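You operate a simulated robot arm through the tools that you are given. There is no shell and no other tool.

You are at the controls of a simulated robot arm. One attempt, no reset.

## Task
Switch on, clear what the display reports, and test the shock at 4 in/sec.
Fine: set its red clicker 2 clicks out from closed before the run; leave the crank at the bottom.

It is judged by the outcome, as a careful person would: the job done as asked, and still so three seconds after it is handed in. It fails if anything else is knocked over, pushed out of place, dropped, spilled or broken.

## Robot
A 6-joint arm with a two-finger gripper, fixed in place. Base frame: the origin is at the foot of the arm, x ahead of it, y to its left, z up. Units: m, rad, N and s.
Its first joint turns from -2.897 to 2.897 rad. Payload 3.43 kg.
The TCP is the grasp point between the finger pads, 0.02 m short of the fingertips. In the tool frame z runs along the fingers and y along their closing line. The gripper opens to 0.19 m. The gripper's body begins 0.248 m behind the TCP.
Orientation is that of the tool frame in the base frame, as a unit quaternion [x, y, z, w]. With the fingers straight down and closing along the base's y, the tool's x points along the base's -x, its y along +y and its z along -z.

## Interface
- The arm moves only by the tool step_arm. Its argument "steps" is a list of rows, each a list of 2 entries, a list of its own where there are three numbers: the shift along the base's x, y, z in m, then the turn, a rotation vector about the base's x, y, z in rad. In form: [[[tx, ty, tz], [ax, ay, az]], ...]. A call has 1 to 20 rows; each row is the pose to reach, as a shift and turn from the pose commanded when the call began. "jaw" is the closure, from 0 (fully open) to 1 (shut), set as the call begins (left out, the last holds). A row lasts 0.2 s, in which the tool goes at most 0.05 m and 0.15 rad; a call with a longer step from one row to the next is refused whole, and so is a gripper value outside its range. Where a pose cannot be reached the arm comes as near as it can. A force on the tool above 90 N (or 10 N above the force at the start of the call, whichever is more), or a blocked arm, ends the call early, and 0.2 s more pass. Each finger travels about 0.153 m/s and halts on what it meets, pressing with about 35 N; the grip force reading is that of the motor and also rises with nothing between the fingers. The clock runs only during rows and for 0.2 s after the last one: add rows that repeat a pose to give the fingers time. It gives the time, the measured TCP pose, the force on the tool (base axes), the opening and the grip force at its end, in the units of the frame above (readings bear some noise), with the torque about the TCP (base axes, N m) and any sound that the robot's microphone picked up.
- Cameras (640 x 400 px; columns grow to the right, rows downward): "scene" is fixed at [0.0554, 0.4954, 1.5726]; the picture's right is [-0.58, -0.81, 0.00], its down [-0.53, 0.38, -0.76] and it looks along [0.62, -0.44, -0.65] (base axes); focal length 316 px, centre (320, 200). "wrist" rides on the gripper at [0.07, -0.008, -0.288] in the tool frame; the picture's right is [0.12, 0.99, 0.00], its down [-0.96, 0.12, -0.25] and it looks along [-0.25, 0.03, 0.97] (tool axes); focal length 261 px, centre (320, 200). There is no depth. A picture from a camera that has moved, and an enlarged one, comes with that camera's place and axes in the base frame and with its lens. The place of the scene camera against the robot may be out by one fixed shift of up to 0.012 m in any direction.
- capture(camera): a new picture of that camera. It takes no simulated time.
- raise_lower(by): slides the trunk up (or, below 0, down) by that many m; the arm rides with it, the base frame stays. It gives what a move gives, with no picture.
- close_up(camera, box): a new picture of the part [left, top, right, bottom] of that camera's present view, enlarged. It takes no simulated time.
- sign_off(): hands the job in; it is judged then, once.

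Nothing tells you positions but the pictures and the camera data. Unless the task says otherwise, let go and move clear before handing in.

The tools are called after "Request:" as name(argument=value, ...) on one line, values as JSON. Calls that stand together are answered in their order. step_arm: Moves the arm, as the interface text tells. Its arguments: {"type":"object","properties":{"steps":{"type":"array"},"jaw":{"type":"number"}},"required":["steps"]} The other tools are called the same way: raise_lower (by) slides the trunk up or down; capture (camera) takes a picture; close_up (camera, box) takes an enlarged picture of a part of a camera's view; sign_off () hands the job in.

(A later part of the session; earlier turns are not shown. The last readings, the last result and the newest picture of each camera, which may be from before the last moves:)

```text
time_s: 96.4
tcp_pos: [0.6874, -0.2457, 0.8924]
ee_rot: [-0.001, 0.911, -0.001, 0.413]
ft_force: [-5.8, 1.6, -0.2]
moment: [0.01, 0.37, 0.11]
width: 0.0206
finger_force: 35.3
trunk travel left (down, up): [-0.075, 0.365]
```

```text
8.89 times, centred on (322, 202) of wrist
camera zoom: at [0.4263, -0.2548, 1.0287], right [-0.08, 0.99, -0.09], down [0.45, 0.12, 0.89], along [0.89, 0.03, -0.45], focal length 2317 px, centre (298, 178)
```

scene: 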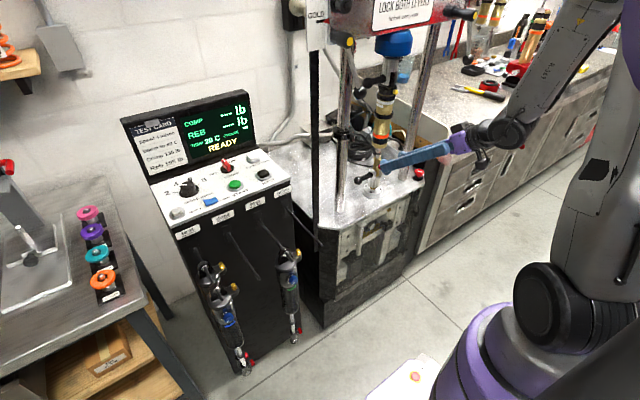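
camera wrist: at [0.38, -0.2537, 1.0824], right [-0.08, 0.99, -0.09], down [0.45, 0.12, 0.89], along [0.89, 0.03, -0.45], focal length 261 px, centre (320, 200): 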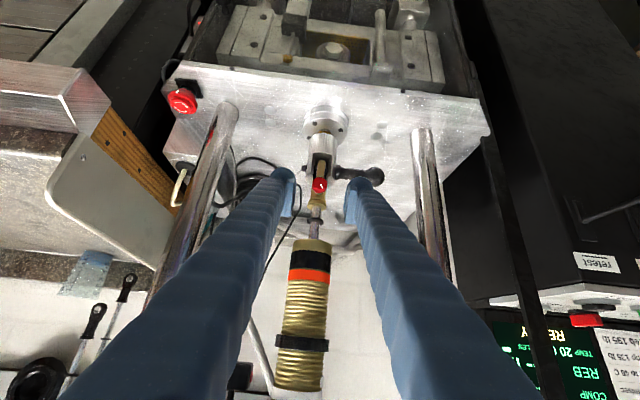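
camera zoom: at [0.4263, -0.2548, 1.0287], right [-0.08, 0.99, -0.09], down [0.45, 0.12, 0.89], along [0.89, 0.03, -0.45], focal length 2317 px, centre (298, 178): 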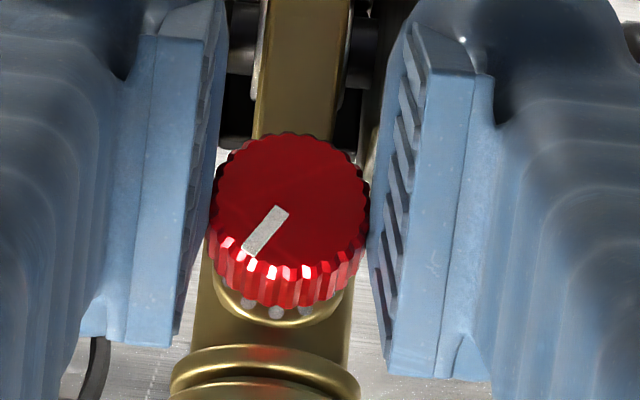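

The index is at about 119°, two clicks out from closed. I'll release, back out and confirm it stays there.

Request:
step_arm(steps=[[[0, 0, 0], [0, 0, 0]], [[0, 0, 0], [0, 0, 0]], [[-0.012, 0, 0], [0, 0, 0]], [[-0.024, 0, 0], [0, 0, 0]], [[-0.034, 0, 0.005], [0, 0, 0]], [[-0.034, 0, 0.03], [0, 0, 0]], [[-0.034, 0, 0.055], [0, 0, 0]], [[-0.034, 0, 0.055], [0, 0, 0]]], jaw=0.7)

Request:
close_up(camera="wrist", box=[280, 140, 370, 230])

Request:
close_up(camera="scene", box=[340, 140, 430, 205])

Request:
close_up(camera="scene", box=[110, 80, 310, 205])

```text
time_s: 98.2
tcp_pos: [0.6558, -0.2451, 0.9485]
ee_rot: [-0.002, 0.911, 0.0, 0.412]
ft_force: [-0.1, 0.2, -0.6]
moment: [-0.06, 0.0, -0.04]
width: 0.0566
finger_force: 0.0
trunk travel left (down, up): [-0.075, 0.365]
```

```text
4.44 times, centred on (325, 185) of wrist
camera zoom: at [0.393, -0.2547, 1.084], right [-0.08, 0.99, -0.09], down [0.45, 0.12, 0.89], along [0.89, 0.03, -0.45], focal length 1158 px, centre (298, 267)
```

zoom: 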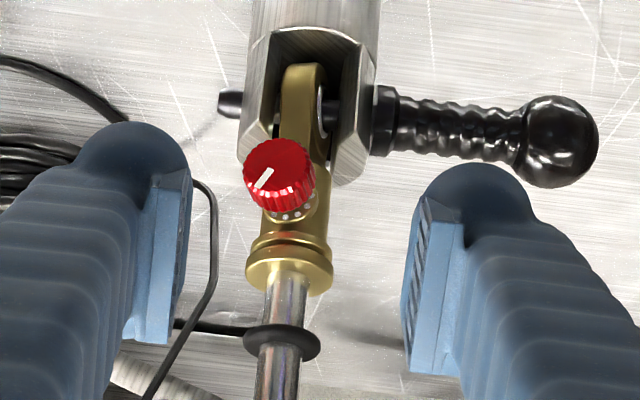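

```text
6.15 times, centred on (385, 172) of scene
camera zoom: at [0.0554, 0.4954, 1.5726], right [-0.58, -0.81, 0.0], down [-0.53, 0.38, -0.76], along [0.62, -0.44, -0.65], focal length 1942 px, centre (-80, 369)
```

zoom: 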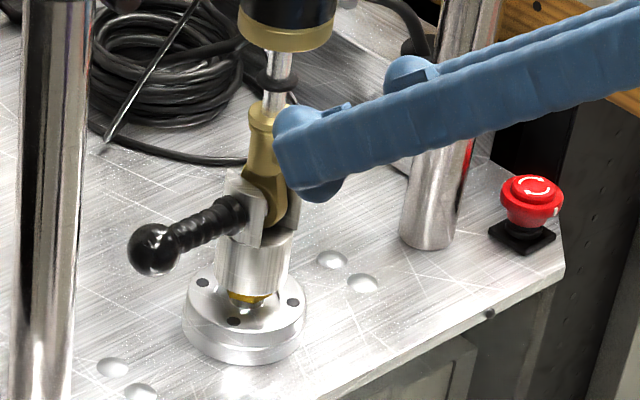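

```text
3.20 times, centred on (210, 142) of scene
camera zoom: at [0.0554, 0.4954, 1.5726], right [-0.58, -0.81, 0.0], down [-0.53, 0.38, -0.76], along [0.62, -0.44, -0.65], focal length 1010 px, centre (672, 384)
```

zoom: 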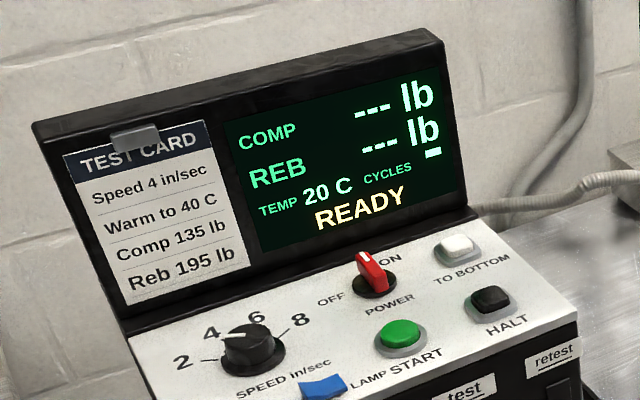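

Request:
close_up(camera="wrist", box=[300, 150, 340, 195])

```text
8.89 times, centred on (320, 172) of wrist
camera zoom: at [0.393, -0.2547, 1.084], right [-0.08, 0.99, -0.09], down [0.45, 0.12, 0.89], along [0.89, 0.03, -0.45], focal length 2317 px, centre (320, 444)
```

zoom: 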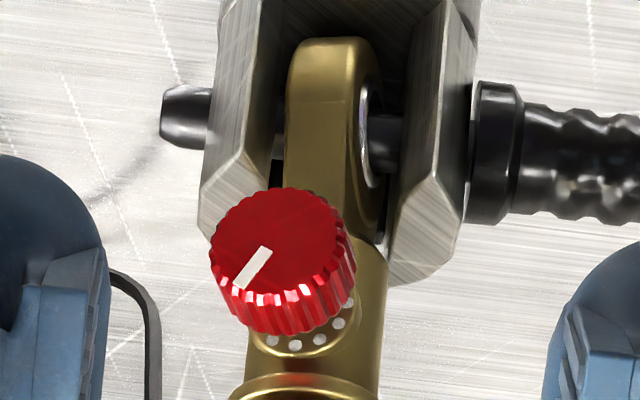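

The clicker holds at the second dot from closed. Next is the speed knob: I'll back off to vertical, raise the trunk back and head to the control panel.

Request:
step_arm(steps=[[[-0.005, 0, 0.007], [0, 0.07, 0]], [[-0.02, -0.003, 0.017], [0, 0.15, 0]], [[-0.04, -0.01, 0.03], [0, 0.25, 0]], [[-0.065, -0.02, 0.035], [0, 0.35, 0]], [[-0.09, -0.03, 0.035], [0, 0.45, 0]], [[-0.12, -0.04, 0.035], [0, 0.55, 0]], [[-0.15, -0.05, 0.035], [0, 0.65, 0]], [[-0.18, -0.05, 0.035], [0, 0.75, 0]], [[-0.18, -0.05, 0.035], [0, 0.849, 0]], [[-0.18, -0.05, 0.035], [0, 0.849, 0]]])

Request:
raise_lower(by=0.25)

```text
time_s: 100.4
tcp_pos: [0.4763, -0.2952, 0.9824]
ee_rot: [-0.001, 1.0, 0.001, 0.001]
ft_force: [-0.3, 0.7, -0.4]
moment: [0.03, 0.12, 0.0]
width: 0.057
finger_force: 0.1
trunk travel left (down, up): [-0.075, 0.365]
```

```text
time_s: 103.0
tcp_pos: [0.4748, -0.2962, 1.232]
ee_rot: [-0.002, 1.0, 0.001, 0.001]
ft_force: [0.6, 0.1, 0.2]
moment: [0.01, 0.02, 0.0]
width: 0.0571
finger_force: 0.0
trunk travel left (down, up): [-0.325, 0.115]
```

Now I'll travel in front of the dyno at x≈0.45 and over to the speed knob, which I place at about (0.8225, 0.399) with its top near z 1.028.

Request:
step_arm(steps=[[[-0.01, 0.047, 0], [0, 0, 0]], [[-0.02, 0.094, 0], [0, 0, 0]], [[-0.02, 0.141, 0], [0, 0, 0]], [[-0.02, 0.188, 0], [0, 0, 0]], [[-0.02, 0.235, 0], [0, 0, 0]], [[-0.02, 0.282, 0], [0, 0, 0]], [[-0.02, 0.329, 0], [0, 0, 0]], [[-0.02, 0.376, 0], [0, 0, 0]], [[-0.02, 0.42, 0], [0, 0, 0]], [[-0.005, 0.465, 0], [0, 0, 0]], [[0.015, 0.508, 0], [0, 0, 0]], [[0.042, 0.548, 0], [0, 0, 0]], [[0.075, 0.584, 0], [0, 0, 0]], [[0.11, 0.617, 0], [0, 0, 0]], [[0.149, 0.646, 0], [0, 0, 0]], [[0.19, 0.67, 0], [0, 0, 0]], [[0.235, 0.688, -0.008], [0, 0, 0]], [[0.28, 0.695, -0.022], [0, 0, 0]], [[0.32, 0.695, -0.045], [0, 0, 0]], [[0.3475, 0.695, -0.07], [0, 0, 0]]], jaw=0.63)

Request:
capture(camera="wrist")

Request:
capture(camera="scene")

Request:
close_up(camera="wrist", box=[270, 150, 370, 240])

```text
time_s: 107.2
tcp_pos: [0.8243, 0.3988, 1.1603]
ee_rot: [-0.002, 1.0, 0.0, 0.0]
ft_force: [0.3, -0.3, -0.2]
moment: [0.01, 0.03, 0.0]
width: 0.0703
finger_force: 0.1
trunk travel left (down, up): [-0.325, 0.115]
```

```text
taken
camera wrist: at [0.7548, 0.3895, 1.4477], right [-0.12, 0.99, 0.0], down [0.96, 0.12, 0.25], along [0.25, 0.03, -0.97], focal length 261 px, centre (320, 200)
```

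wrist: 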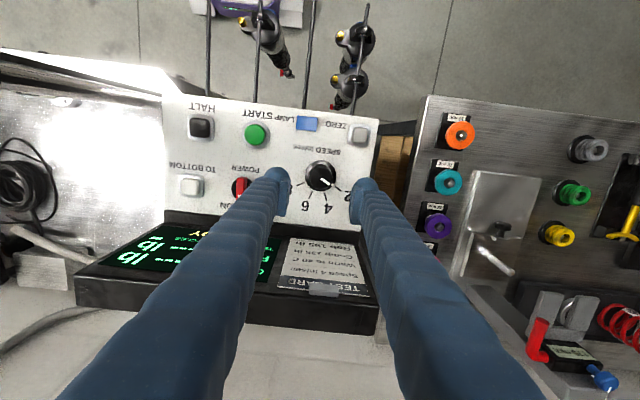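

```text
taken
```

scene: 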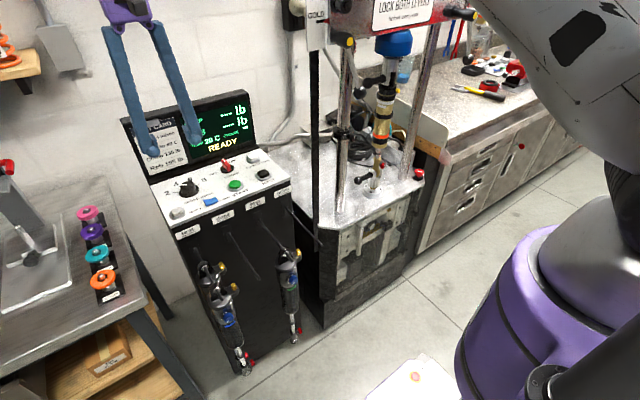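

```text
4.44 times, centred on (320, 195) of wrist
camera zoom: at [0.7548, 0.3895, 1.4477], right [-0.12, 0.99, 0.0], down [0.96, 0.12, 0.25], along [0.25, 0.03, -0.97], focal length 1158 px, centre (320, 222)
```

zoom: 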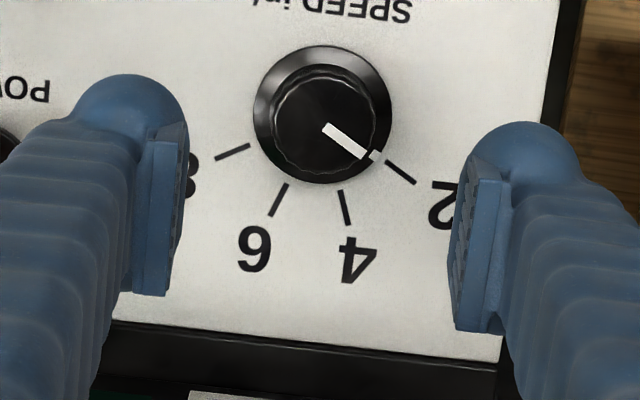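

The knob axis checks out at (0.823, 0.399), and the speed marks are 40° apart. I'll descend over it and grip.

Request:
step_arm(steps=[[[-0.001, 0, -0.045], [0, 0, 0]], [[-0.001, 0, -0.085], [0, 0, 0]], [[-0.001, 0, -0.108], [0, 0, 0]], [[-0.001, 0, -0.12], [0, 0, 0]], [[-0.001, 0, -0.13], [0, 0, 0]], [[-0.001, 0, -0.13], [0, 0, 0]]])

Request:
step_arm(steps=[[[0, 0, 0], [0, 0, 0]], [[0, 0, 0], [0, 0, 0]], [[0, 0, 0], [0, 0, 0]]], jaw=1.0)

Request:
close_up(camera="wrist", box=[270, 150, 370, 240])

```text
time_s: 108.6
tcp_pos: [0.8235, 0.3981, 1.0316]
ee_rot: [-0.002, 1.0, 0.001, 0.001]
ft_force: [-0.3, -0.5, -0.6]
moment: [0.01, 0.01, 0.0]
width: 0.0702
finger_force: 0.0
trunk travel left (down, up): [-0.325, 0.115]
```

```text
time_s: 109.4
tcp_pos: [0.8226, 0.4006, 1.032]
ee_rot: [-0.002, 1.0, 0.001, 0.001]
ft_force: [1.3, 11.0, -4.4]
moment: [0.11, -0.06, -0.01]
width: 0.036
finger_force: 45.1
trunk travel left (down, up): [-0.325, 0.115]
```

```text
4.44 times, centred on (320, 195) of wrist
camera zoom: at [0.7524, 0.3905, 1.3185], right [-0.12, 0.99, 0.0], down [0.96, 0.12, 0.25], along [0.25, 0.03, -0.97], focal length 1158 px, centre (320, 222)
```

zoom: 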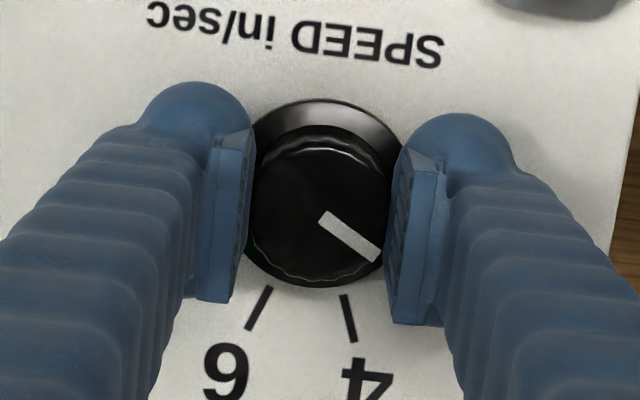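

The knob is gripped (36 mm). I'll turn it 40° clockwise to 4.

Request:
step_arm(steps=[[[0, 0.001, 0], [0, 0, -0.1163]], [[0, 0.001, 0], [0, 0, -0.2327]], [[0, 0.001, 0], [0, 0, -0.349]], [[0, 0.001, 0], [0, 0, -0.4653]], [[0, 0.001, 0], [0, 0, -0.5817]], [[0, 0.001, 0], [0, 0, -0.698]], [[0, 0.001, 0], [0, 0, -0.698]]])

Request:
close_up(camera="wrist", box=[270, 150, 370, 240])

```text
time_s: 111.0
tcp_pos: [0.8218, 0.4002, 1.0317]
ee_rot: [0.341, 0.94, 0.0, 0.001]
ft_force: [11.6, 11.1, -1.5]
moment: [0.09, -0.18, 0.02]
width: 0.036
finger_force: 45.0
trunk travel left (down, up): [-0.325, 0.115]
```

```text
4.44 times, centred on (320, 195) of wrist
camera zoom: at [0.7633, 0.4395, 1.3185], right [0.55, 0.84, 0.0], down [0.81, -0.53, 0.25], along [0.21, -0.14, -0.97], focal length 1158 px, centre (320, 222)
```

zoom: 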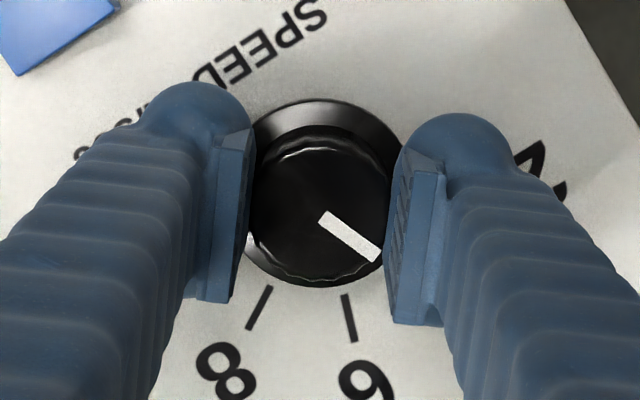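

The knob followed the gripper the full 40°. I'll release, lift off and confirm the setting.

Request:
step_arm(steps=[[[0, 0, 0], [0, 0, 0]], [[0, 0, 0], [0, 0, 0]], [[0, 0, 0.03], [0, 0, 0]], [[0, 0, 0.07], [0, 0, 0.1]], [[-0.01, 0, 0.1], [0, 0, 0.24]], [[-0.03, 0, 0.12], [0, 0, 0.38]], [[-0.06, 0, 0.13], [0, 0, 0.52]], [[-0.1, -0.01, 0.13], [0, 0, 0.62]], [[-0.14, -0.02, 0.13], [0, 0, 0.698]], [[-0.14, -0.02, 0.13], [0, 0, 0.698]]], jaw=0.63)

Request:
capture(camera="wrist")

Request:
close_up(camera="scene", box=[110, 80, 310, 205])

Request:
close_up(camera="wrist", box=[270, 200, 390, 310])

```text
time_s: 113.2
tcp_pos: [0.6809, 0.38, 1.16]
ee_rot: [-0.002, 1.0, 0.001, 0.0]
ft_force: [0.2, -0.1, 0.1]
moment: [0.0, 0.02, -0.02]
width: 0.0703
finger_force: 0.1
trunk travel left (down, up): [-0.325, 0.115]
```

```text
taken
camera wrist: at [0.6116, 0.3706, 1.4481], right [-0.12, 0.99, 0.0], down [0.96, 0.12, 0.25], along [0.25, 0.03, -0.97], focal length 261 px, centre (320, 200)
```

wrist: 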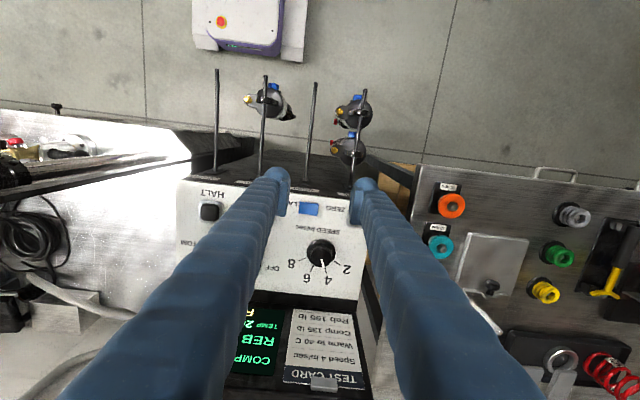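

```text
3.20 times, centred on (210, 142) of scene
camera zoom: at [0.0554, 0.4954, 1.5726], right [-0.58, -0.81, 0.0], down [-0.53, 0.38, -0.76], along [0.62, -0.44, -0.65], focal length 1010 px, centre (672, 384)
```

zoom: 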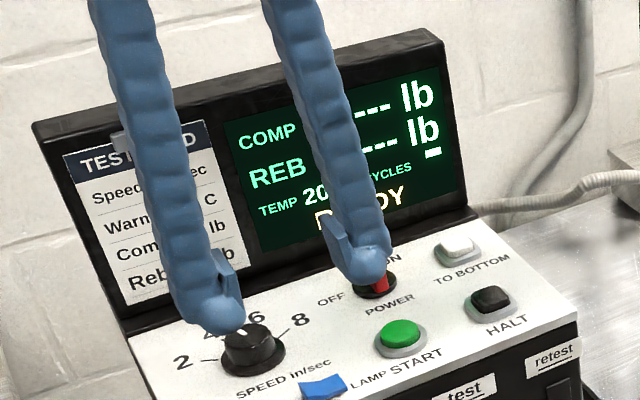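

```text
3.64 times, centred on (330, 255) of wrist
camera zoom: at [0.6116, 0.3706, 1.4481], right [-0.12, 0.99, 0.0], down [0.96, 0.12, 0.25], along [0.25, 0.03, -0.97], focal length 948 px, centre (284, 0)
```

zoom: 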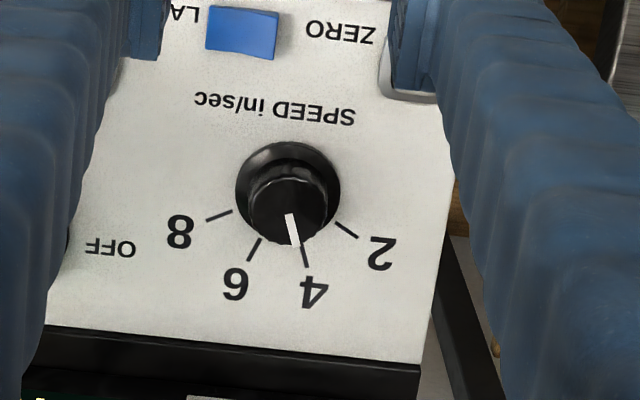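

SPEED now points at 4, the guard is shut, the clicker is 2 out, and the display reads READY. I'll close the fingers and move above START at about (0.769, 0.2865).

Request:
step_arm(steps=[[[0.02, -0.03, 0], [0, 0, 0]], [[0.045, -0.06, 0], [0, 0, 0]], [[0.07, -0.085, -0.015], [0, 0, 0]], [[0.088, -0.0935, -0.05], [0, 0, 0]], [[0.088, -0.0935, -0.09], [0, 0, 0]], [[0.088, -0.0935, -0.105], [0, 0, 0]], [[0.088, -0.0935, -0.105], [0, 0, 0]]], jaw=1.0)

Request:
close_up(camera="scene", box=[190, 140, 300, 215])

Request:
close_up(camera="wrist", box=[260, 140, 380, 240])

```text
time_s: 114.8
tcp_pos: [0.77, 0.286, 1.0561]
ee_rot: [-0.001, 1.0, 0.001, 0.001]
ft_force: [0.0, 0.1, -0.2]
moment: [0.0, -0.04, 0.03]
width: 0.0
finger_force: 34.5
trunk travel left (down, up): [-0.325, 0.115]
```

```text
5.33 times, centred on (245, 178) of scene
camera zoom: at [0.0554, 0.4954, 1.5726], right [-0.58, -0.81, 0.0], down [-0.53, 0.38, -0.76], along [0.62, -0.44, -0.65], focal length 1684 px, centre (720, 320)
```

zoom: 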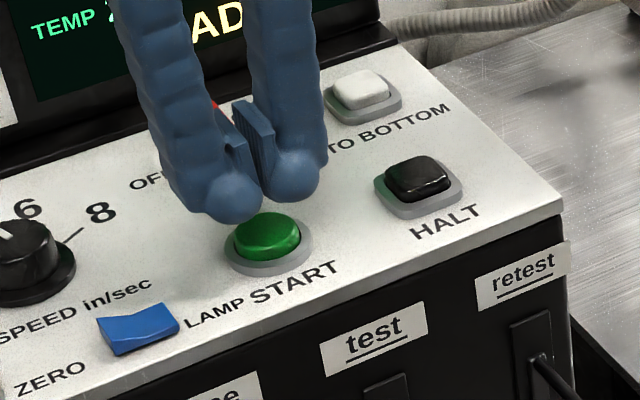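

```text
4.00 times, centred on (320, 190) of wrist
camera zoom: at [0.6999, 0.2765, 1.3436], right [-0.12, 0.99, 0.0], down [0.96, 0.12, 0.25], along [0.25, 0.03, -0.97], focal length 1043 px, centre (320, 240)
```

zoom: 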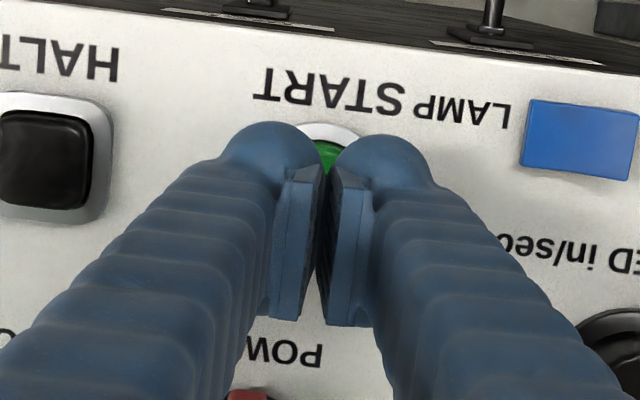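

The fingertips are over START. I'll press down in small steps.

Request:
step_arm(steps=[[[0, 0, -0.012], [0, 0, 0]], [[0, 0, -0.018], [0, 0, 0]], [[0, 0, -0.022], [0, 0, 0]], [[0, 0, -0.022], [0, 0, 0]]])

Request:
close_up(camera="scene", box=[110, 80, 310, 205])

```text
time_s: 115.8
tcp_pos: [0.7712, 0.2867, 1.0345]
ee_rot: [-0.001, 1.0, 0.0, 0.001]
ft_force: [-0.9, -0.5, -0.5]
moment: [-0.04, -0.01, -0.02]
width: 0.0001
finger_force: 34.5
trunk travel left (down, up): [-0.325, 0.115]
```

```text
3.20 times, centred on (210, 142) of scene
camera zoom: at [0.0554, 0.4954, 1.5726], right [-0.58, -0.81, 0.0], down [-0.53, 0.38, -0.76], along [0.62, -0.44, -0.65], focal length 1010 px, centre (672, 384)
```

zoom: 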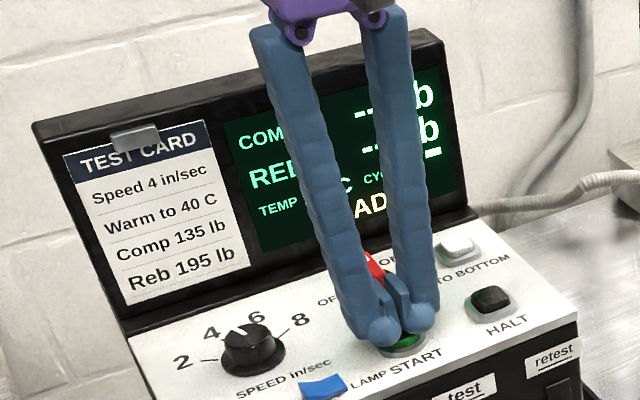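

No contact yet at z 1.0345. I'll continue a few millimetres at a time.

Request:
step_arm(steps=[[[0, 0, -0.003], [0, 0, 0]], [[0, 0, -0.006], [0, 0, 0]], [[0, 0, -0.006], [0, 0, 0]]])

Request:
close_up(camera="scene", box=[110, 80, 310, 205])

```text
time_s: 116.6
tcp_pos: [0.7702, 0.2858, 1.0296]
ee_rot: [0.0, 1.0, 0.0, 0.001]
ft_force: [-1.0, -1.2, 3.4]
moment: [-0.08, 0.03, 0.0]
width: 0.0
finger_force: 35.0
trunk travel left (down, up): [-0.325, 0.115]
heard: click
```

```text
3.20 times, centred on (210, 142) of scene
camera zoom: at [0.0554, 0.4954, 1.5726], right [-0.58, -0.81, 0.0], down [-0.53, 0.38, -0.76], along [0.62, -0.44, -0.65], focal length 1010 px, centre (672, 384)
```

zoom: 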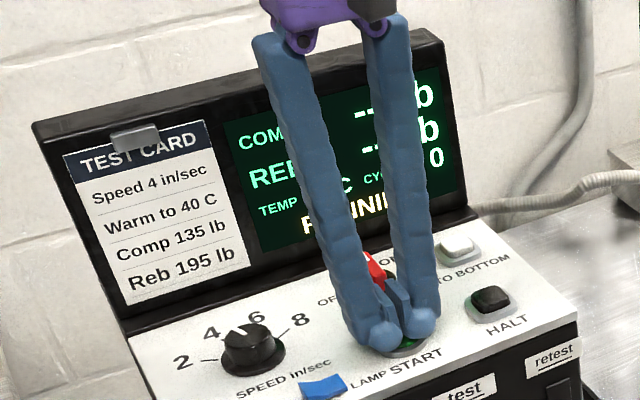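

A click was heard and the display shows RUNNING. I'll lift off the button and move aside to watch the display.

Request:
step_arm(steps=[[[0, 0, 0.03], [0, 0, 0]], [[0, 0, 0.07], [0, 0, 0]], [[-0.03, 0, 0.1], [0, 0, 0]], [[-0.075, 0, 0.11], [0, 0, 0]], [[-0.12, 0, 0.12], [0, 0, 0]], [[-0.165, 0, 0.12], [0, 0, 0]], [[-0.21, 0.0, 0.12], [0, 0, 0]], [[-0.25, 0.0, 0.12], [0, 0, 0]]])

Request:
close_up(camera="scene", box=[110, 80, 310, 205])

Request:
capture(camera="scene")

```text
time_s: 118.4
tcp_pos: [0.5204, 0.2859, 1.1486]
ee_rot: [0.0, 1.0, 0.001, 0.002]
ft_force: [-0.4, 0.7, 0.6]
moment: [-0.02, -0.05, -0.01]
width: 0.0
finger_force: 34.1
trunk travel left (down, up): [-0.325, 0.115]
```

```text
3.20 times, centred on (210, 142) of scene
camera zoom: at [0.0554, 0.4954, 1.5726], right [-0.58, -0.81, 0.0], down [-0.53, 0.38, -0.76], along [0.62, -0.44, -0.65], focal length 1010 px, centre (672, 384)
```

zoom: 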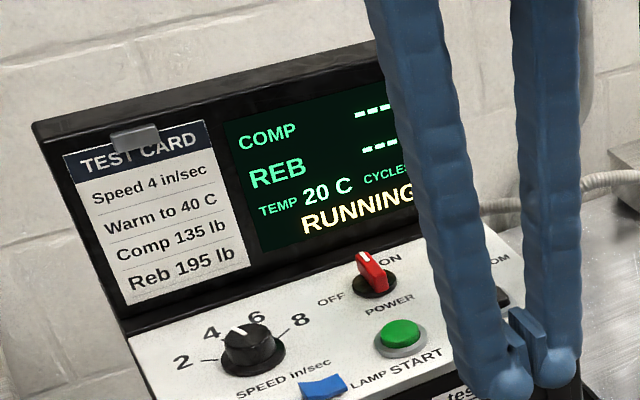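

```text
taken
```

scene: 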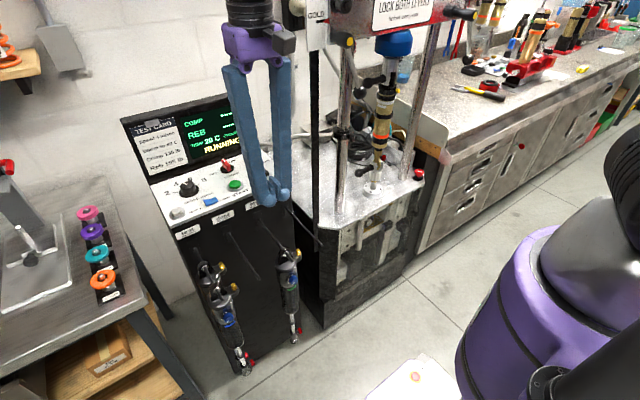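

The dyno is running. I'll shift out of the display's line of sight and wait a few seconds.

Request:
step_arm(steps=[[[-0.04, 0, 0], [0, 0, 0]], [[-0.08, -0.02, 0], [0, 0, 0]], [[-0.1, -0.06, 0], [0, 0, 0]], [[-0.1, -0.1, 0], [0, 0, 0]], [[-0.1, -0.1, 0], [0, 0, 0]], [[-0.1, -0.1, 0], [0, 0, 0]], [[-0.1, -0.1, 0], [0, 0, 0]], [[-0.1, -0.1, 0], [0, 0, 0]]])

Request:
close_up(camera="scene", box=[110, 80, 310, 205])

Request:
capture(camera="scene")

```text
time_s: 120.2
tcp_pos: [0.4201, 0.1858, 1.1488]
ee_rot: [-0.002, 1.0, 0.001, 0.001]
ft_force: [0.1, -0.4, -0.7]
moment: [-0.06, -0.01, -0.05]
width: 0.0002
finger_force: 35.2
trunk travel left (down, up): [-0.325, 0.115]
```

```text
3.20 times, centred on (210, 142) of scene
camera zoom: at [0.0554, 0.4954, 1.5726], right [-0.58, -0.81, 0.0], down [-0.53, 0.38, -0.76], along [0.62, -0.44, -0.65], focal length 1010 px, centre (672, 384)
```

zoom: 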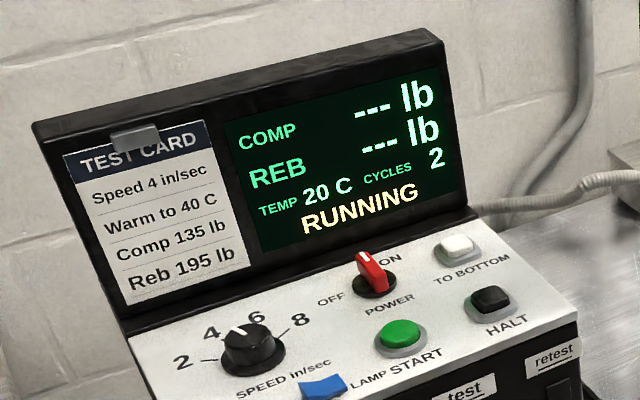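

```text
taken
```

scene: 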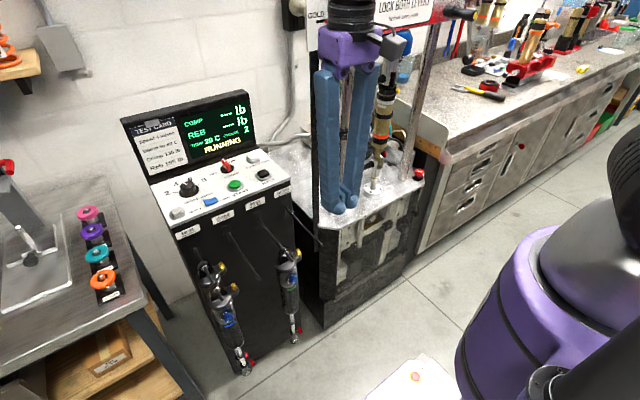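

2 cycles are done and TEMP is 20 C. I'll keep waiting and watch the numbers.

Request:
step_arm(steps=[[[0, 0, 0], [0, 0, 0]], [[0, 0, 0], [0, 0, 0]], [[0, 0, 0], [0, 0, 0]], [[0, 0, 0], [0, 0, 0]], [[0, 0, 0], [0, 0, 0]], [[0, 0, 0], [0, 0, 0]], [[0, 0, 0], [0, 0, 0]], [[0, 0, 0], [0, 0, 0]], [[0, 0, 0], [0, 0, 0]], [[0, 0, 0], [0, 0, 0]], [[0, 0, 0], [0, 0, 0]], [[0, 0, 0], [0, 0, 0]], [[0, 0, 0], [0, 0, 0]], [[0, 0, 0], [0, 0, 0]], [[0, 0, 0], [0, 0, 0]], [[0, 0, 0], [0, 0, 0]], [[0, 0, 0], [0, 0, 0]], [[0, 0, 0], [0, 0, 0]], [[0, 0, 0], [0, 0, 0]], [[0, 0, 0], [0, 0, 0]]])

Request:
close_up(camera="scene", box=[110, 80, 310, 205])

```text
time_s: 124.4
tcp_pos: [0.4212, 0.1865, 1.1493]
ee_rot: [-0.001, 1.0, 0.0, 0.001]
ft_force: [1.3, -0.1, 0.5]
moment: [0.0, -0.01, -0.01]
width: 0.0
finger_force: 34.4
trunk travel left (down, up): [-0.325, 0.115]
```

```text
3.20 times, centred on (210, 142) of scene
camera zoom: at [0.0554, 0.4954, 1.5726], right [-0.58, -0.81, 0.0], down [-0.53, 0.38, -0.76], along [0.62, -0.44, -0.65], focal length 1010 px, centre (672, 384)
```

zoom: 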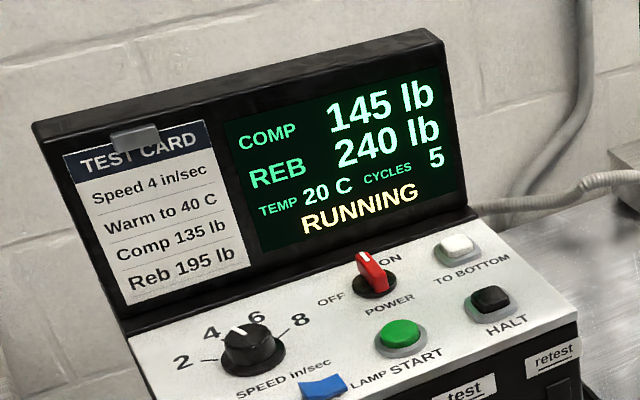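

Readings appeared at 5 cycles: COMP 145, REB 240, TEMP 20 C. I'll keep watching to see whether it warms up and whether the run ends on its own.

Request:
step_arm(steps=[[[0, 0, 0], [0, 0, 0]], [[0, 0, 0], [0, 0, 0]], [[0, 0, 0], [0, 0, 0]], [[0, 0, 0], [0, 0, 0]], [[0, 0, 0], [0, 0, 0]], [[0, 0, 0], [0, 0, 0]], [[0, 0, 0], [0, 0, 0]], [[0, 0, 0], [0, 0, 0]], [[0, 0, 0], [0, 0, 0]], [[0, 0, 0], [0, 0, 0]], [[0, 0, 0], [0, 0, 0]], [[0, 0, 0], [0, 0, 0]], [[0, 0, 0], [0, 0, 0]], [[0, 0, 0], [0, 0, 0]], [[0, 0, 0], [0, 0, 0]], [[0, 0, 0], [0, 0, 0]], [[0, 0, 0], [0, 0, 0]], [[0, 0, 0], [0, 0, 0]], [[0, 0, 0], [0, 0, 0]], [[0, 0, 0], [0, 0, 0]]])

Request:
close_up(camera="scene", box=[110, 80, 310, 205])

Request:
close_up(camera="scene", box=[300, 60, 460, 220])

```text
time_s: 128.6
tcp_pos: [0.4203, 0.1855, 1.149]
ee_rot: [-0.001, 1.0, 0.001, 0.0]
ft_force: [0.1, 1.4, 0.1]
moment: [-0.02, -0.02, -0.02]
width: 0.0002
finger_force: 34.9
trunk travel left (down, up): [-0.325, 0.115]
```

```text
3.20 times, centred on (210, 142) of scene
camera zoom: at [0.0554, 0.4954, 1.5726], right [-0.58, -0.81, 0.0], down [-0.53, 0.38, -0.76], along [0.62, -0.44, -0.65], focal length 1010 px, centre (672, 384)
```

zoom: 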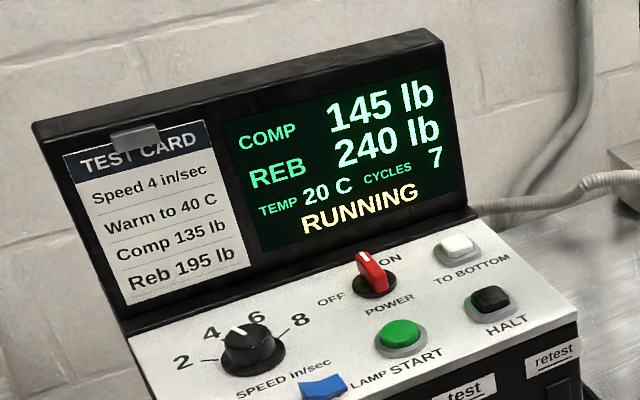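

```text
2.50 times, centred on (380, 140) of scene
camera zoom: at [0.0554, 0.4954, 1.5726], right [-0.58, -0.81, 0.0], down [-0.53, 0.38, -0.76], along [0.62, -0.44, -0.65], focal length 789 px, centre (170, 350)
```

zoom: 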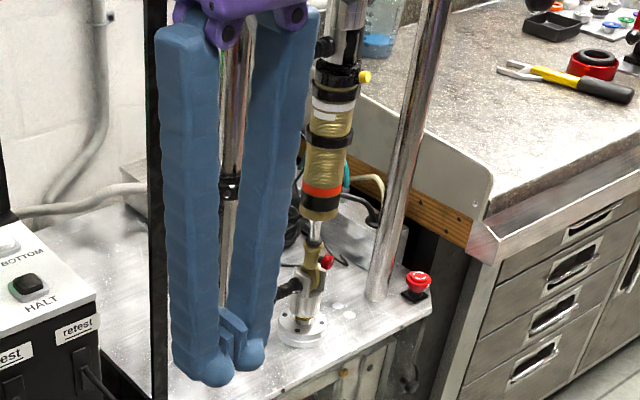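

TEMP is still 20 C at 7 cycles and the run continues. I'll wait longer and look for how the shock gets warmed, since the card says "Warm to 40 C".

Request:
step_arm(steps=[[[0, 0, 0], [0, 0, 0]], [[0, 0, 0], [0, 0, 0]], [[0, 0, 0], [0, 0, 0]], [[0, 0, 0], [0, 0, 0]], [[0, 0, 0], [0, 0, 0]], [[0, 0, 0], [0, 0, 0]], [[0, 0, 0], [0, 0, 0]], [[0, 0, 0], [0, 0, 0]], [[0, 0, 0], [0, 0, 0]], [[0, 0, 0], [0, 0, 0]], [[0, 0, 0], [0, 0, 0]], [[0, 0, 0], [0, 0, 0]], [[0, 0, 0], [0, 0, 0]], [[0, 0, 0], [0, 0, 0]], [[0, 0, 0], [0, 0, 0]], [[0, 0, 0], [0, 0, 0]], [[0, 0, 0], [0, 0, 0]], [[0, 0, 0], [0, 0, 0]], [[0, 0, 0], [0, 0, 0]], [[0, 0, 0], [0, 0, 0]]])

Request:
step_arm(steps=[[[0, 0, 0], [0, 0, 0]], [[0, 0, 0], [0, 0, 0]], [[0, 0, 0], [0, 0, 0]], [[0, 0, 0], [0, 0, 0]], [[0, 0, 0], [0, 0, 0]], [[0, 0, 0], [0, 0, 0]], [[0, 0, 0], [0, 0, 0]], [[0, 0, 0], [0, 0, 0]], [[0, 0, 0], [0, 0, 0]], [[0, 0, 0], [0, 0, 0]], [[0, 0, 0], [0, 0, 0]], [[0, 0, 0], [0, 0, 0]], [[0, 0, 0], [0, 0, 0]], [[0, 0, 0], [0, 0, 0]], [[0, 0, 0], [0, 0, 0]], [[0, 0, 0], [0, 0, 0]], [[0, 0, 0], [0, 0, 0]], [[0, 0, 0], [0, 0, 0]], [[0, 0, 0], [0, 0, 0]], [[0, 0, 0], [0, 0, 0]]])

Request:
close_up(camera="scene", box=[110, 80, 310, 205])

Request:
capture(camera="wrist")

```text
time_s: 132.8
tcp_pos: [0.4205, 0.185, 1.1488]
ee_rot: [0.0, 1.0, 0.0, 0.001]
ft_force: [-0.5, 0.3, -0.1]
moment: [0.03, -0.02, 0.04]
width: 0.0
finger_force: 34.5
trunk travel left (down, up): [-0.325, 0.115]
```

```text
time_s: 137.0
tcp_pos: [0.421, 0.1854, 1.1495]
ee_rot: [-0.003, 1.0, 0.001, 0.0]
ft_force: [-0.4, -0.5, -0.4]
moment: [-0.01, 0.02, 0.0]
width: 0.0
finger_force: 34.2
trunk travel left (down, up): [-0.325, 0.115]
```

```text
3.20 times, centred on (210, 142) of scene
camera zoom: at [0.0554, 0.4954, 1.5726], right [-0.58, -0.81, 0.0], down [-0.53, 0.38, -0.76], along [0.62, -0.44, -0.65], focal length 1010 px, centre (672, 384)
```

zoom: 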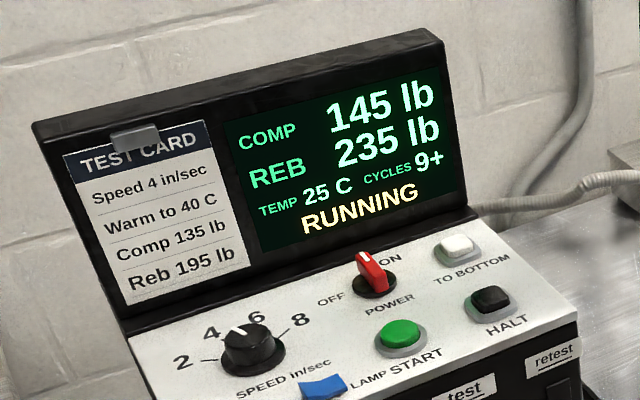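

```text
taken
camera wrist: at [0.3493, 0.1763, 1.4364], right [-0.12, 0.99, 0.0], down [0.96, 0.12, 0.25], along [0.25, 0.03, -0.97], focal length 261 px, centre (320, 200)
```

wrist: 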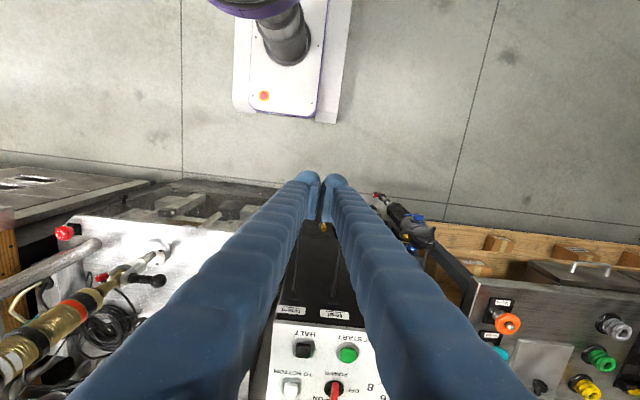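

TEMP rose to 25 C with cycling, so running the shock warms it. I'll keep running until it reaches the card's 40 C.

Request:
step_arm(steps=[[[0, 0, 0], [0, 0, 0]], [[0, 0, 0], [0, 0, 0]], [[0, 0, 0], [0, 0, 0]], [[0, 0, 0], [0, 0, 0]], [[0, 0, 0], [0, 0, 0]], [[0, 0, 0], [0, 0, 0]], [[0, 0, 0], [0, 0, 0]], [[0, 0, 0], [0, 0, 0]], [[0, 0, 0], [0, 0, 0]], [[0, 0, 0], [0, 0, 0]], [[0, 0, 0], [0, 0, 0]], [[0, 0, 0], [0, 0, 0]], [[0, 0, 0], [0, 0, 0]], [[0, 0, 0], [0, 0, 0]], [[0, 0, 0], [0, 0, 0]], [[0, 0, 0], [0, 0, 0]], [[0, 0, 0], [0, 0, 0]], [[0, 0, 0], [0, 0, 0]], [[0, 0, 0], [0, 0, 0]], [[0, 0, 0], [0, 0, 0]]])

Request:
step_arm(steps=[[[0, 0, 0], [0, 0, 0]], [[0, 0, 0], [0, 0, 0]], [[0, 0, 0], [0, 0, 0]], [[0, 0, 0], [0, 0, 0]], [[0, 0, 0], [0, 0, 0]], [[0, 0, 0], [0, 0, 0]], [[0, 0, 0], [0, 0, 0]], [[0, 0, 0], [0, 0, 0]], [[0, 0, 0], [0, 0, 0]], [[0, 0, 0], [0, 0, 0]], [[0, 0, 0], [0, 0, 0]], [[0, 0, 0], [0, 0, 0]], [[0, 0, 0], [0, 0, 0]], [[0, 0, 0], [0, 0, 0]], [[0, 0, 0], [0, 0, 0]], [[0, 0, 0], [0, 0, 0]], [[0, 0, 0], [0, 0, 0]], [[0, 0, 0], [0, 0, 0]], [[0, 0, 0], [0, 0, 0]], [[0, 0, 0], [0, 0, 0]]])

Request:
step_arm(steps=[[[0, 0, 0], [0, 0, 0]], [[0, 0, 0], [0, 0, 0]], [[0, 0, 0], [0, 0, 0]], [[0, 0, 0], [0, 0, 0]], [[0, 0, 0], [0, 0, 0]], [[0, 0, 0], [0, 0, 0]], [[0, 0, 0], [0, 0, 0]], [[0, 0, 0], [0, 0, 0]], [[0, 0, 0], [0, 0, 0]], [[0, 0, 0], [0, 0, 0]], [[0, 0, 0], [0, 0, 0]], [[0, 0, 0], [0, 0, 0]], [[0, 0, 0], [0, 0, 0]], [[0, 0, 0], [0, 0, 0]], [[0, 0, 0], [0, 0, 0]], [[0, 0, 0], [0, 0, 0]], [[0, 0, 0], [0, 0, 0]], [[0, 0, 0], [0, 0, 0]], [[0, 0, 0], [0, 0, 0]], [[0, 0, 0], [0, 0, 0]]])

Request:
close_up(camera="scene", box=[110, 80, 310, 205])

```text
time_s: 141.2
tcp_pos: [0.4203, 0.1851, 1.1489]
ee_rot: [-0.001, 1.0, 0.001, 0.001]
ft_force: [0.4, -0.5, 0.4]
moment: [0.01, 0.02, 0.01]
width: 0.0002
finger_force: 34.3
trunk travel left (down, up): [-0.325, 0.115]
```

```text
time_s: 145.4
tcp_pos: [0.4206, 0.1855, 1.1486]
ee_rot: [-0.001, 1.0, 0.001, 0.001]
ft_force: [0.0, -0.6, 0.2]
moment: [-0.01, 0.0, -0.02]
width: 0.0001
finger_force: 34.0
trunk travel left (down, up): [-0.325, 0.115]
```

```text
time_s: 149.6
tcp_pos: [0.4182, 0.1853, 1.1493]
ee_rot: [-0.002, 1.0, 0.0, 0.0]
ft_force: [-0.4, -0.6, -0.6]
moment: [0.0, -0.01, 0.05]
width: 0.0
finger_force: 34.8
trunk travel left (down, up): [-0.325, 0.115]
```

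```text
3.20 times, centred on (210, 142) of scene
camera zoom: at [0.0554, 0.4954, 1.5726], right [-0.58, -0.81, 0.0], down [-0.53, 0.38, -0.76], along [0.62, -0.44, -0.65], focal length 1010 px, centre (672, 384)
```

zoom: 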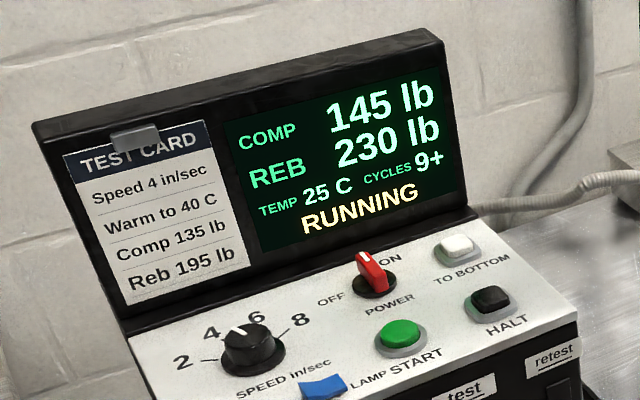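

TEMP is 25 C with REB slowly falling (230). I'll keep the run going.

Request:
step_arm(steps=[[[0, 0, 0], [0, 0, 0]], [[0, 0, 0], [0, 0, 0]], [[0, 0, 0], [0, 0, 0]], [[0, 0, 0], [0, 0, 0]], [[0, 0, 0], [0, 0, 0]], [[0, 0, 0], [0, 0, 0]], [[0, 0, 0], [0, 0, 0]], [[0, 0, 0], [0, 0, 0]], [[0, 0, 0], [0, 0, 0]], [[0, 0, 0], [0, 0, 0]], [[0, 0, 0], [0, 0, 0]], [[0, 0, 0], [0, 0, 0]], [[0, 0, 0], [0, 0, 0]], [[0, 0, 0], [0, 0, 0]], [[0, 0, 0], [0, 0, 0]], [[0, 0, 0], [0, 0, 0]], [[0, 0, 0], [0, 0, 0]], [[0, 0, 0], [0, 0, 0]], [[0, 0, 0], [0, 0, 0]], [[0, 0, 0], [0, 0, 0]]])

Request:
step_arm(steps=[[[0, 0, 0], [0, 0, 0]], [[0, 0, 0], [0, 0, 0]], [[0, 0, 0], [0, 0, 0]], [[0, 0, 0], [0, 0, 0]], [[0, 0, 0], [0, 0, 0]], [[0, 0, 0], [0, 0, 0]], [[0, 0, 0], [0, 0, 0]], [[0, 0, 0], [0, 0, 0]], [[0, 0, 0], [0, 0, 0]], [[0, 0, 0], [0, 0, 0]], [[0, 0, 0], [0, 0, 0]], [[0, 0, 0], [0, 0, 0]], [[0, 0, 0], [0, 0, 0]], [[0, 0, 0], [0, 0, 0]], [[0, 0, 0], [0, 0, 0]], [[0, 0, 0], [0, 0, 0]], [[0, 0, 0], [0, 0, 0]], [[0, 0, 0], [0, 0, 0]], [[0, 0, 0], [0, 0, 0]], [[0, 0, 0], [0, 0, 0]]])

Request:
step_arm(steps=[[[0, 0, 0], [0, 0, 0]], [[0, 0, 0], [0, 0, 0]], [[0, 0, 0], [0, 0, 0]], [[0, 0, 0], [0, 0, 0]], [[0, 0, 0], [0, 0, 0]], [[0, 0, 0], [0, 0, 0]], [[0, 0, 0], [0, 0, 0]], [[0, 0, 0], [0, 0, 0]], [[0, 0, 0], [0, 0, 0]], [[0, 0, 0], [0, 0, 0]], [[0, 0, 0], [0, 0, 0]], [[0, 0, 0], [0, 0, 0]], [[0, 0, 0], [0, 0, 0]], [[0, 0, 0], [0, 0, 0]], [[0, 0, 0], [0, 0, 0]], [[0, 0, 0], [0, 0, 0]], [[0, 0, 0], [0, 0, 0]], [[0, 0, 0], [0, 0, 0]], [[0, 0, 0], [0, 0, 0]], [[0, 0, 0], [0, 0, 0]]])

Request:
step_arm(steps=[[[0, 0, 0], [0, 0, 0]], [[0, 0, 0], [0, 0, 0]], [[0, 0, 0], [0, 0, 0]], [[0, 0, 0], [0, 0, 0]], [[0, 0, 0], [0, 0, 0]], [[0, 0, 0], [0, 0, 0]], [[0, 0, 0], [0, 0, 0]], [[0, 0, 0], [0, 0, 0]], [[0, 0, 0], [0, 0, 0]], [[0, 0, 0], [0, 0, 0]], [[0, 0, 0], [0, 0, 0]], [[0, 0, 0], [0, 0, 0]], [[0, 0, 0], [0, 0, 0]], [[0, 0, 0], [0, 0, 0]], [[0, 0, 0], [0, 0, 0]], [[0, 0, 0], [0, 0, 0]], [[0, 0, 0], [0, 0, 0]], [[0, 0, 0], [0, 0, 0]], [[0, 0, 0], [0, 0, 0]], [[0, 0, 0], [0, 0, 0]]])

Request:
step_arm(steps=[[[0, 0, 0], [0, 0, 0]], [[0, 0, 0], [0, 0, 0]], [[0, 0, 0], [0, 0, 0]], [[0, 0, 0], [0, 0, 0]], [[0, 0, 0], [0, 0, 0]], [[0, 0, 0], [0, 0, 0]], [[0, 0, 0], [0, 0, 0]], [[0, 0, 0], [0, 0, 0]], [[0, 0, 0], [0, 0, 0]], [[0, 0, 0], [0, 0, 0]], [[0, 0, 0], [0, 0, 0]], [[0, 0, 0], [0, 0, 0]], [[0, 0, 0], [0, 0, 0]], [[0, 0, 0], [0, 0, 0]], [[0, 0, 0], [0, 0, 0]], [[0, 0, 0], [0, 0, 0]], [[0, 0, 0], [0, 0, 0]], [[0, 0, 0], [0, 0, 0]], [[0, 0, 0], [0, 0, 0]], [[0, 0, 0], [0, 0, 0]]])

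Request:
close_up(camera="scene", box=[110, 80, 310, 205])

```text
time_s: 153.8
tcp_pos: [0.419, 0.1851, 1.1494]
ee_rot: [-0.001, 1.0, 0.001, 0.001]
ft_force: [0.0, 0.6, -0.1]
moment: [0.03, -0.02, 0.02]
width: 0.0
finger_force: 34.5
trunk travel left (down, up): [-0.325, 0.115]
```

```text
time_s: 158.0
tcp_pos: [0.4202, 0.1857, 1.149]
ee_rot: [-0.001, 1.0, 0.001, 0.001]
ft_force: [-0.6, 1.3, -0.6]
moment: [0.01, -0.01, 0.02]
width: 0.0
finger_force: 34.0
trunk travel left (down, up): [-0.325, 0.115]
```

```text
time_s: 162.2
tcp_pos: [0.4199, 0.1854, 1.1489]
ee_rot: [-0.001, 1.0, 0.002, 0.001]
ft_force: [-0.3, 0.5, -0.1]
moment: [0.0, 0.0, -0.02]
width: 0.0
finger_force: 34.4
trunk travel left (down, up): [-0.325, 0.115]
```

```text
time_s: 166.4
tcp_pos: [0.4199, 0.1865, 1.1486]
ee_rot: [-0.001, 1.0, 0.001, 0.001]
ft_force: [1.0, -0.6, -0.7]
moment: [0.0, 0.0, 0.0]
width: 0.0
finger_force: 34.9
trunk travel left (down, up): [-0.325, 0.115]
```

```text
time_s: 170.6
tcp_pos: [0.4198, 0.1864, 1.1498]
ee_rot: [-0.002, 1.0, 0.001, 0.001]
ft_force: [0.1, -0.6, 0.9]
moment: [-0.01, 0.02, -0.01]
width: 0.0001
finger_force: 34.5
trunk travel left (down, up): [-0.325, 0.115]
```

```text
3.20 times, centred on (210, 142) of scene
camera zoom: at [0.0554, 0.4954, 1.5726], right [-0.58, -0.81, 0.0], down [-0.53, 0.38, -0.76], along [0.62, -0.44, -0.65], focal length 1010 px, centre (672, 384)
```

zoom: 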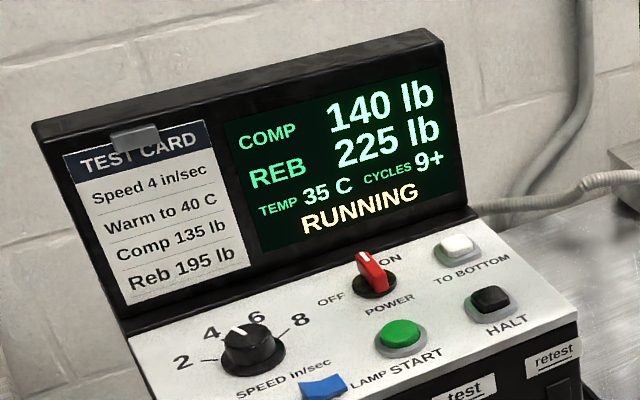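

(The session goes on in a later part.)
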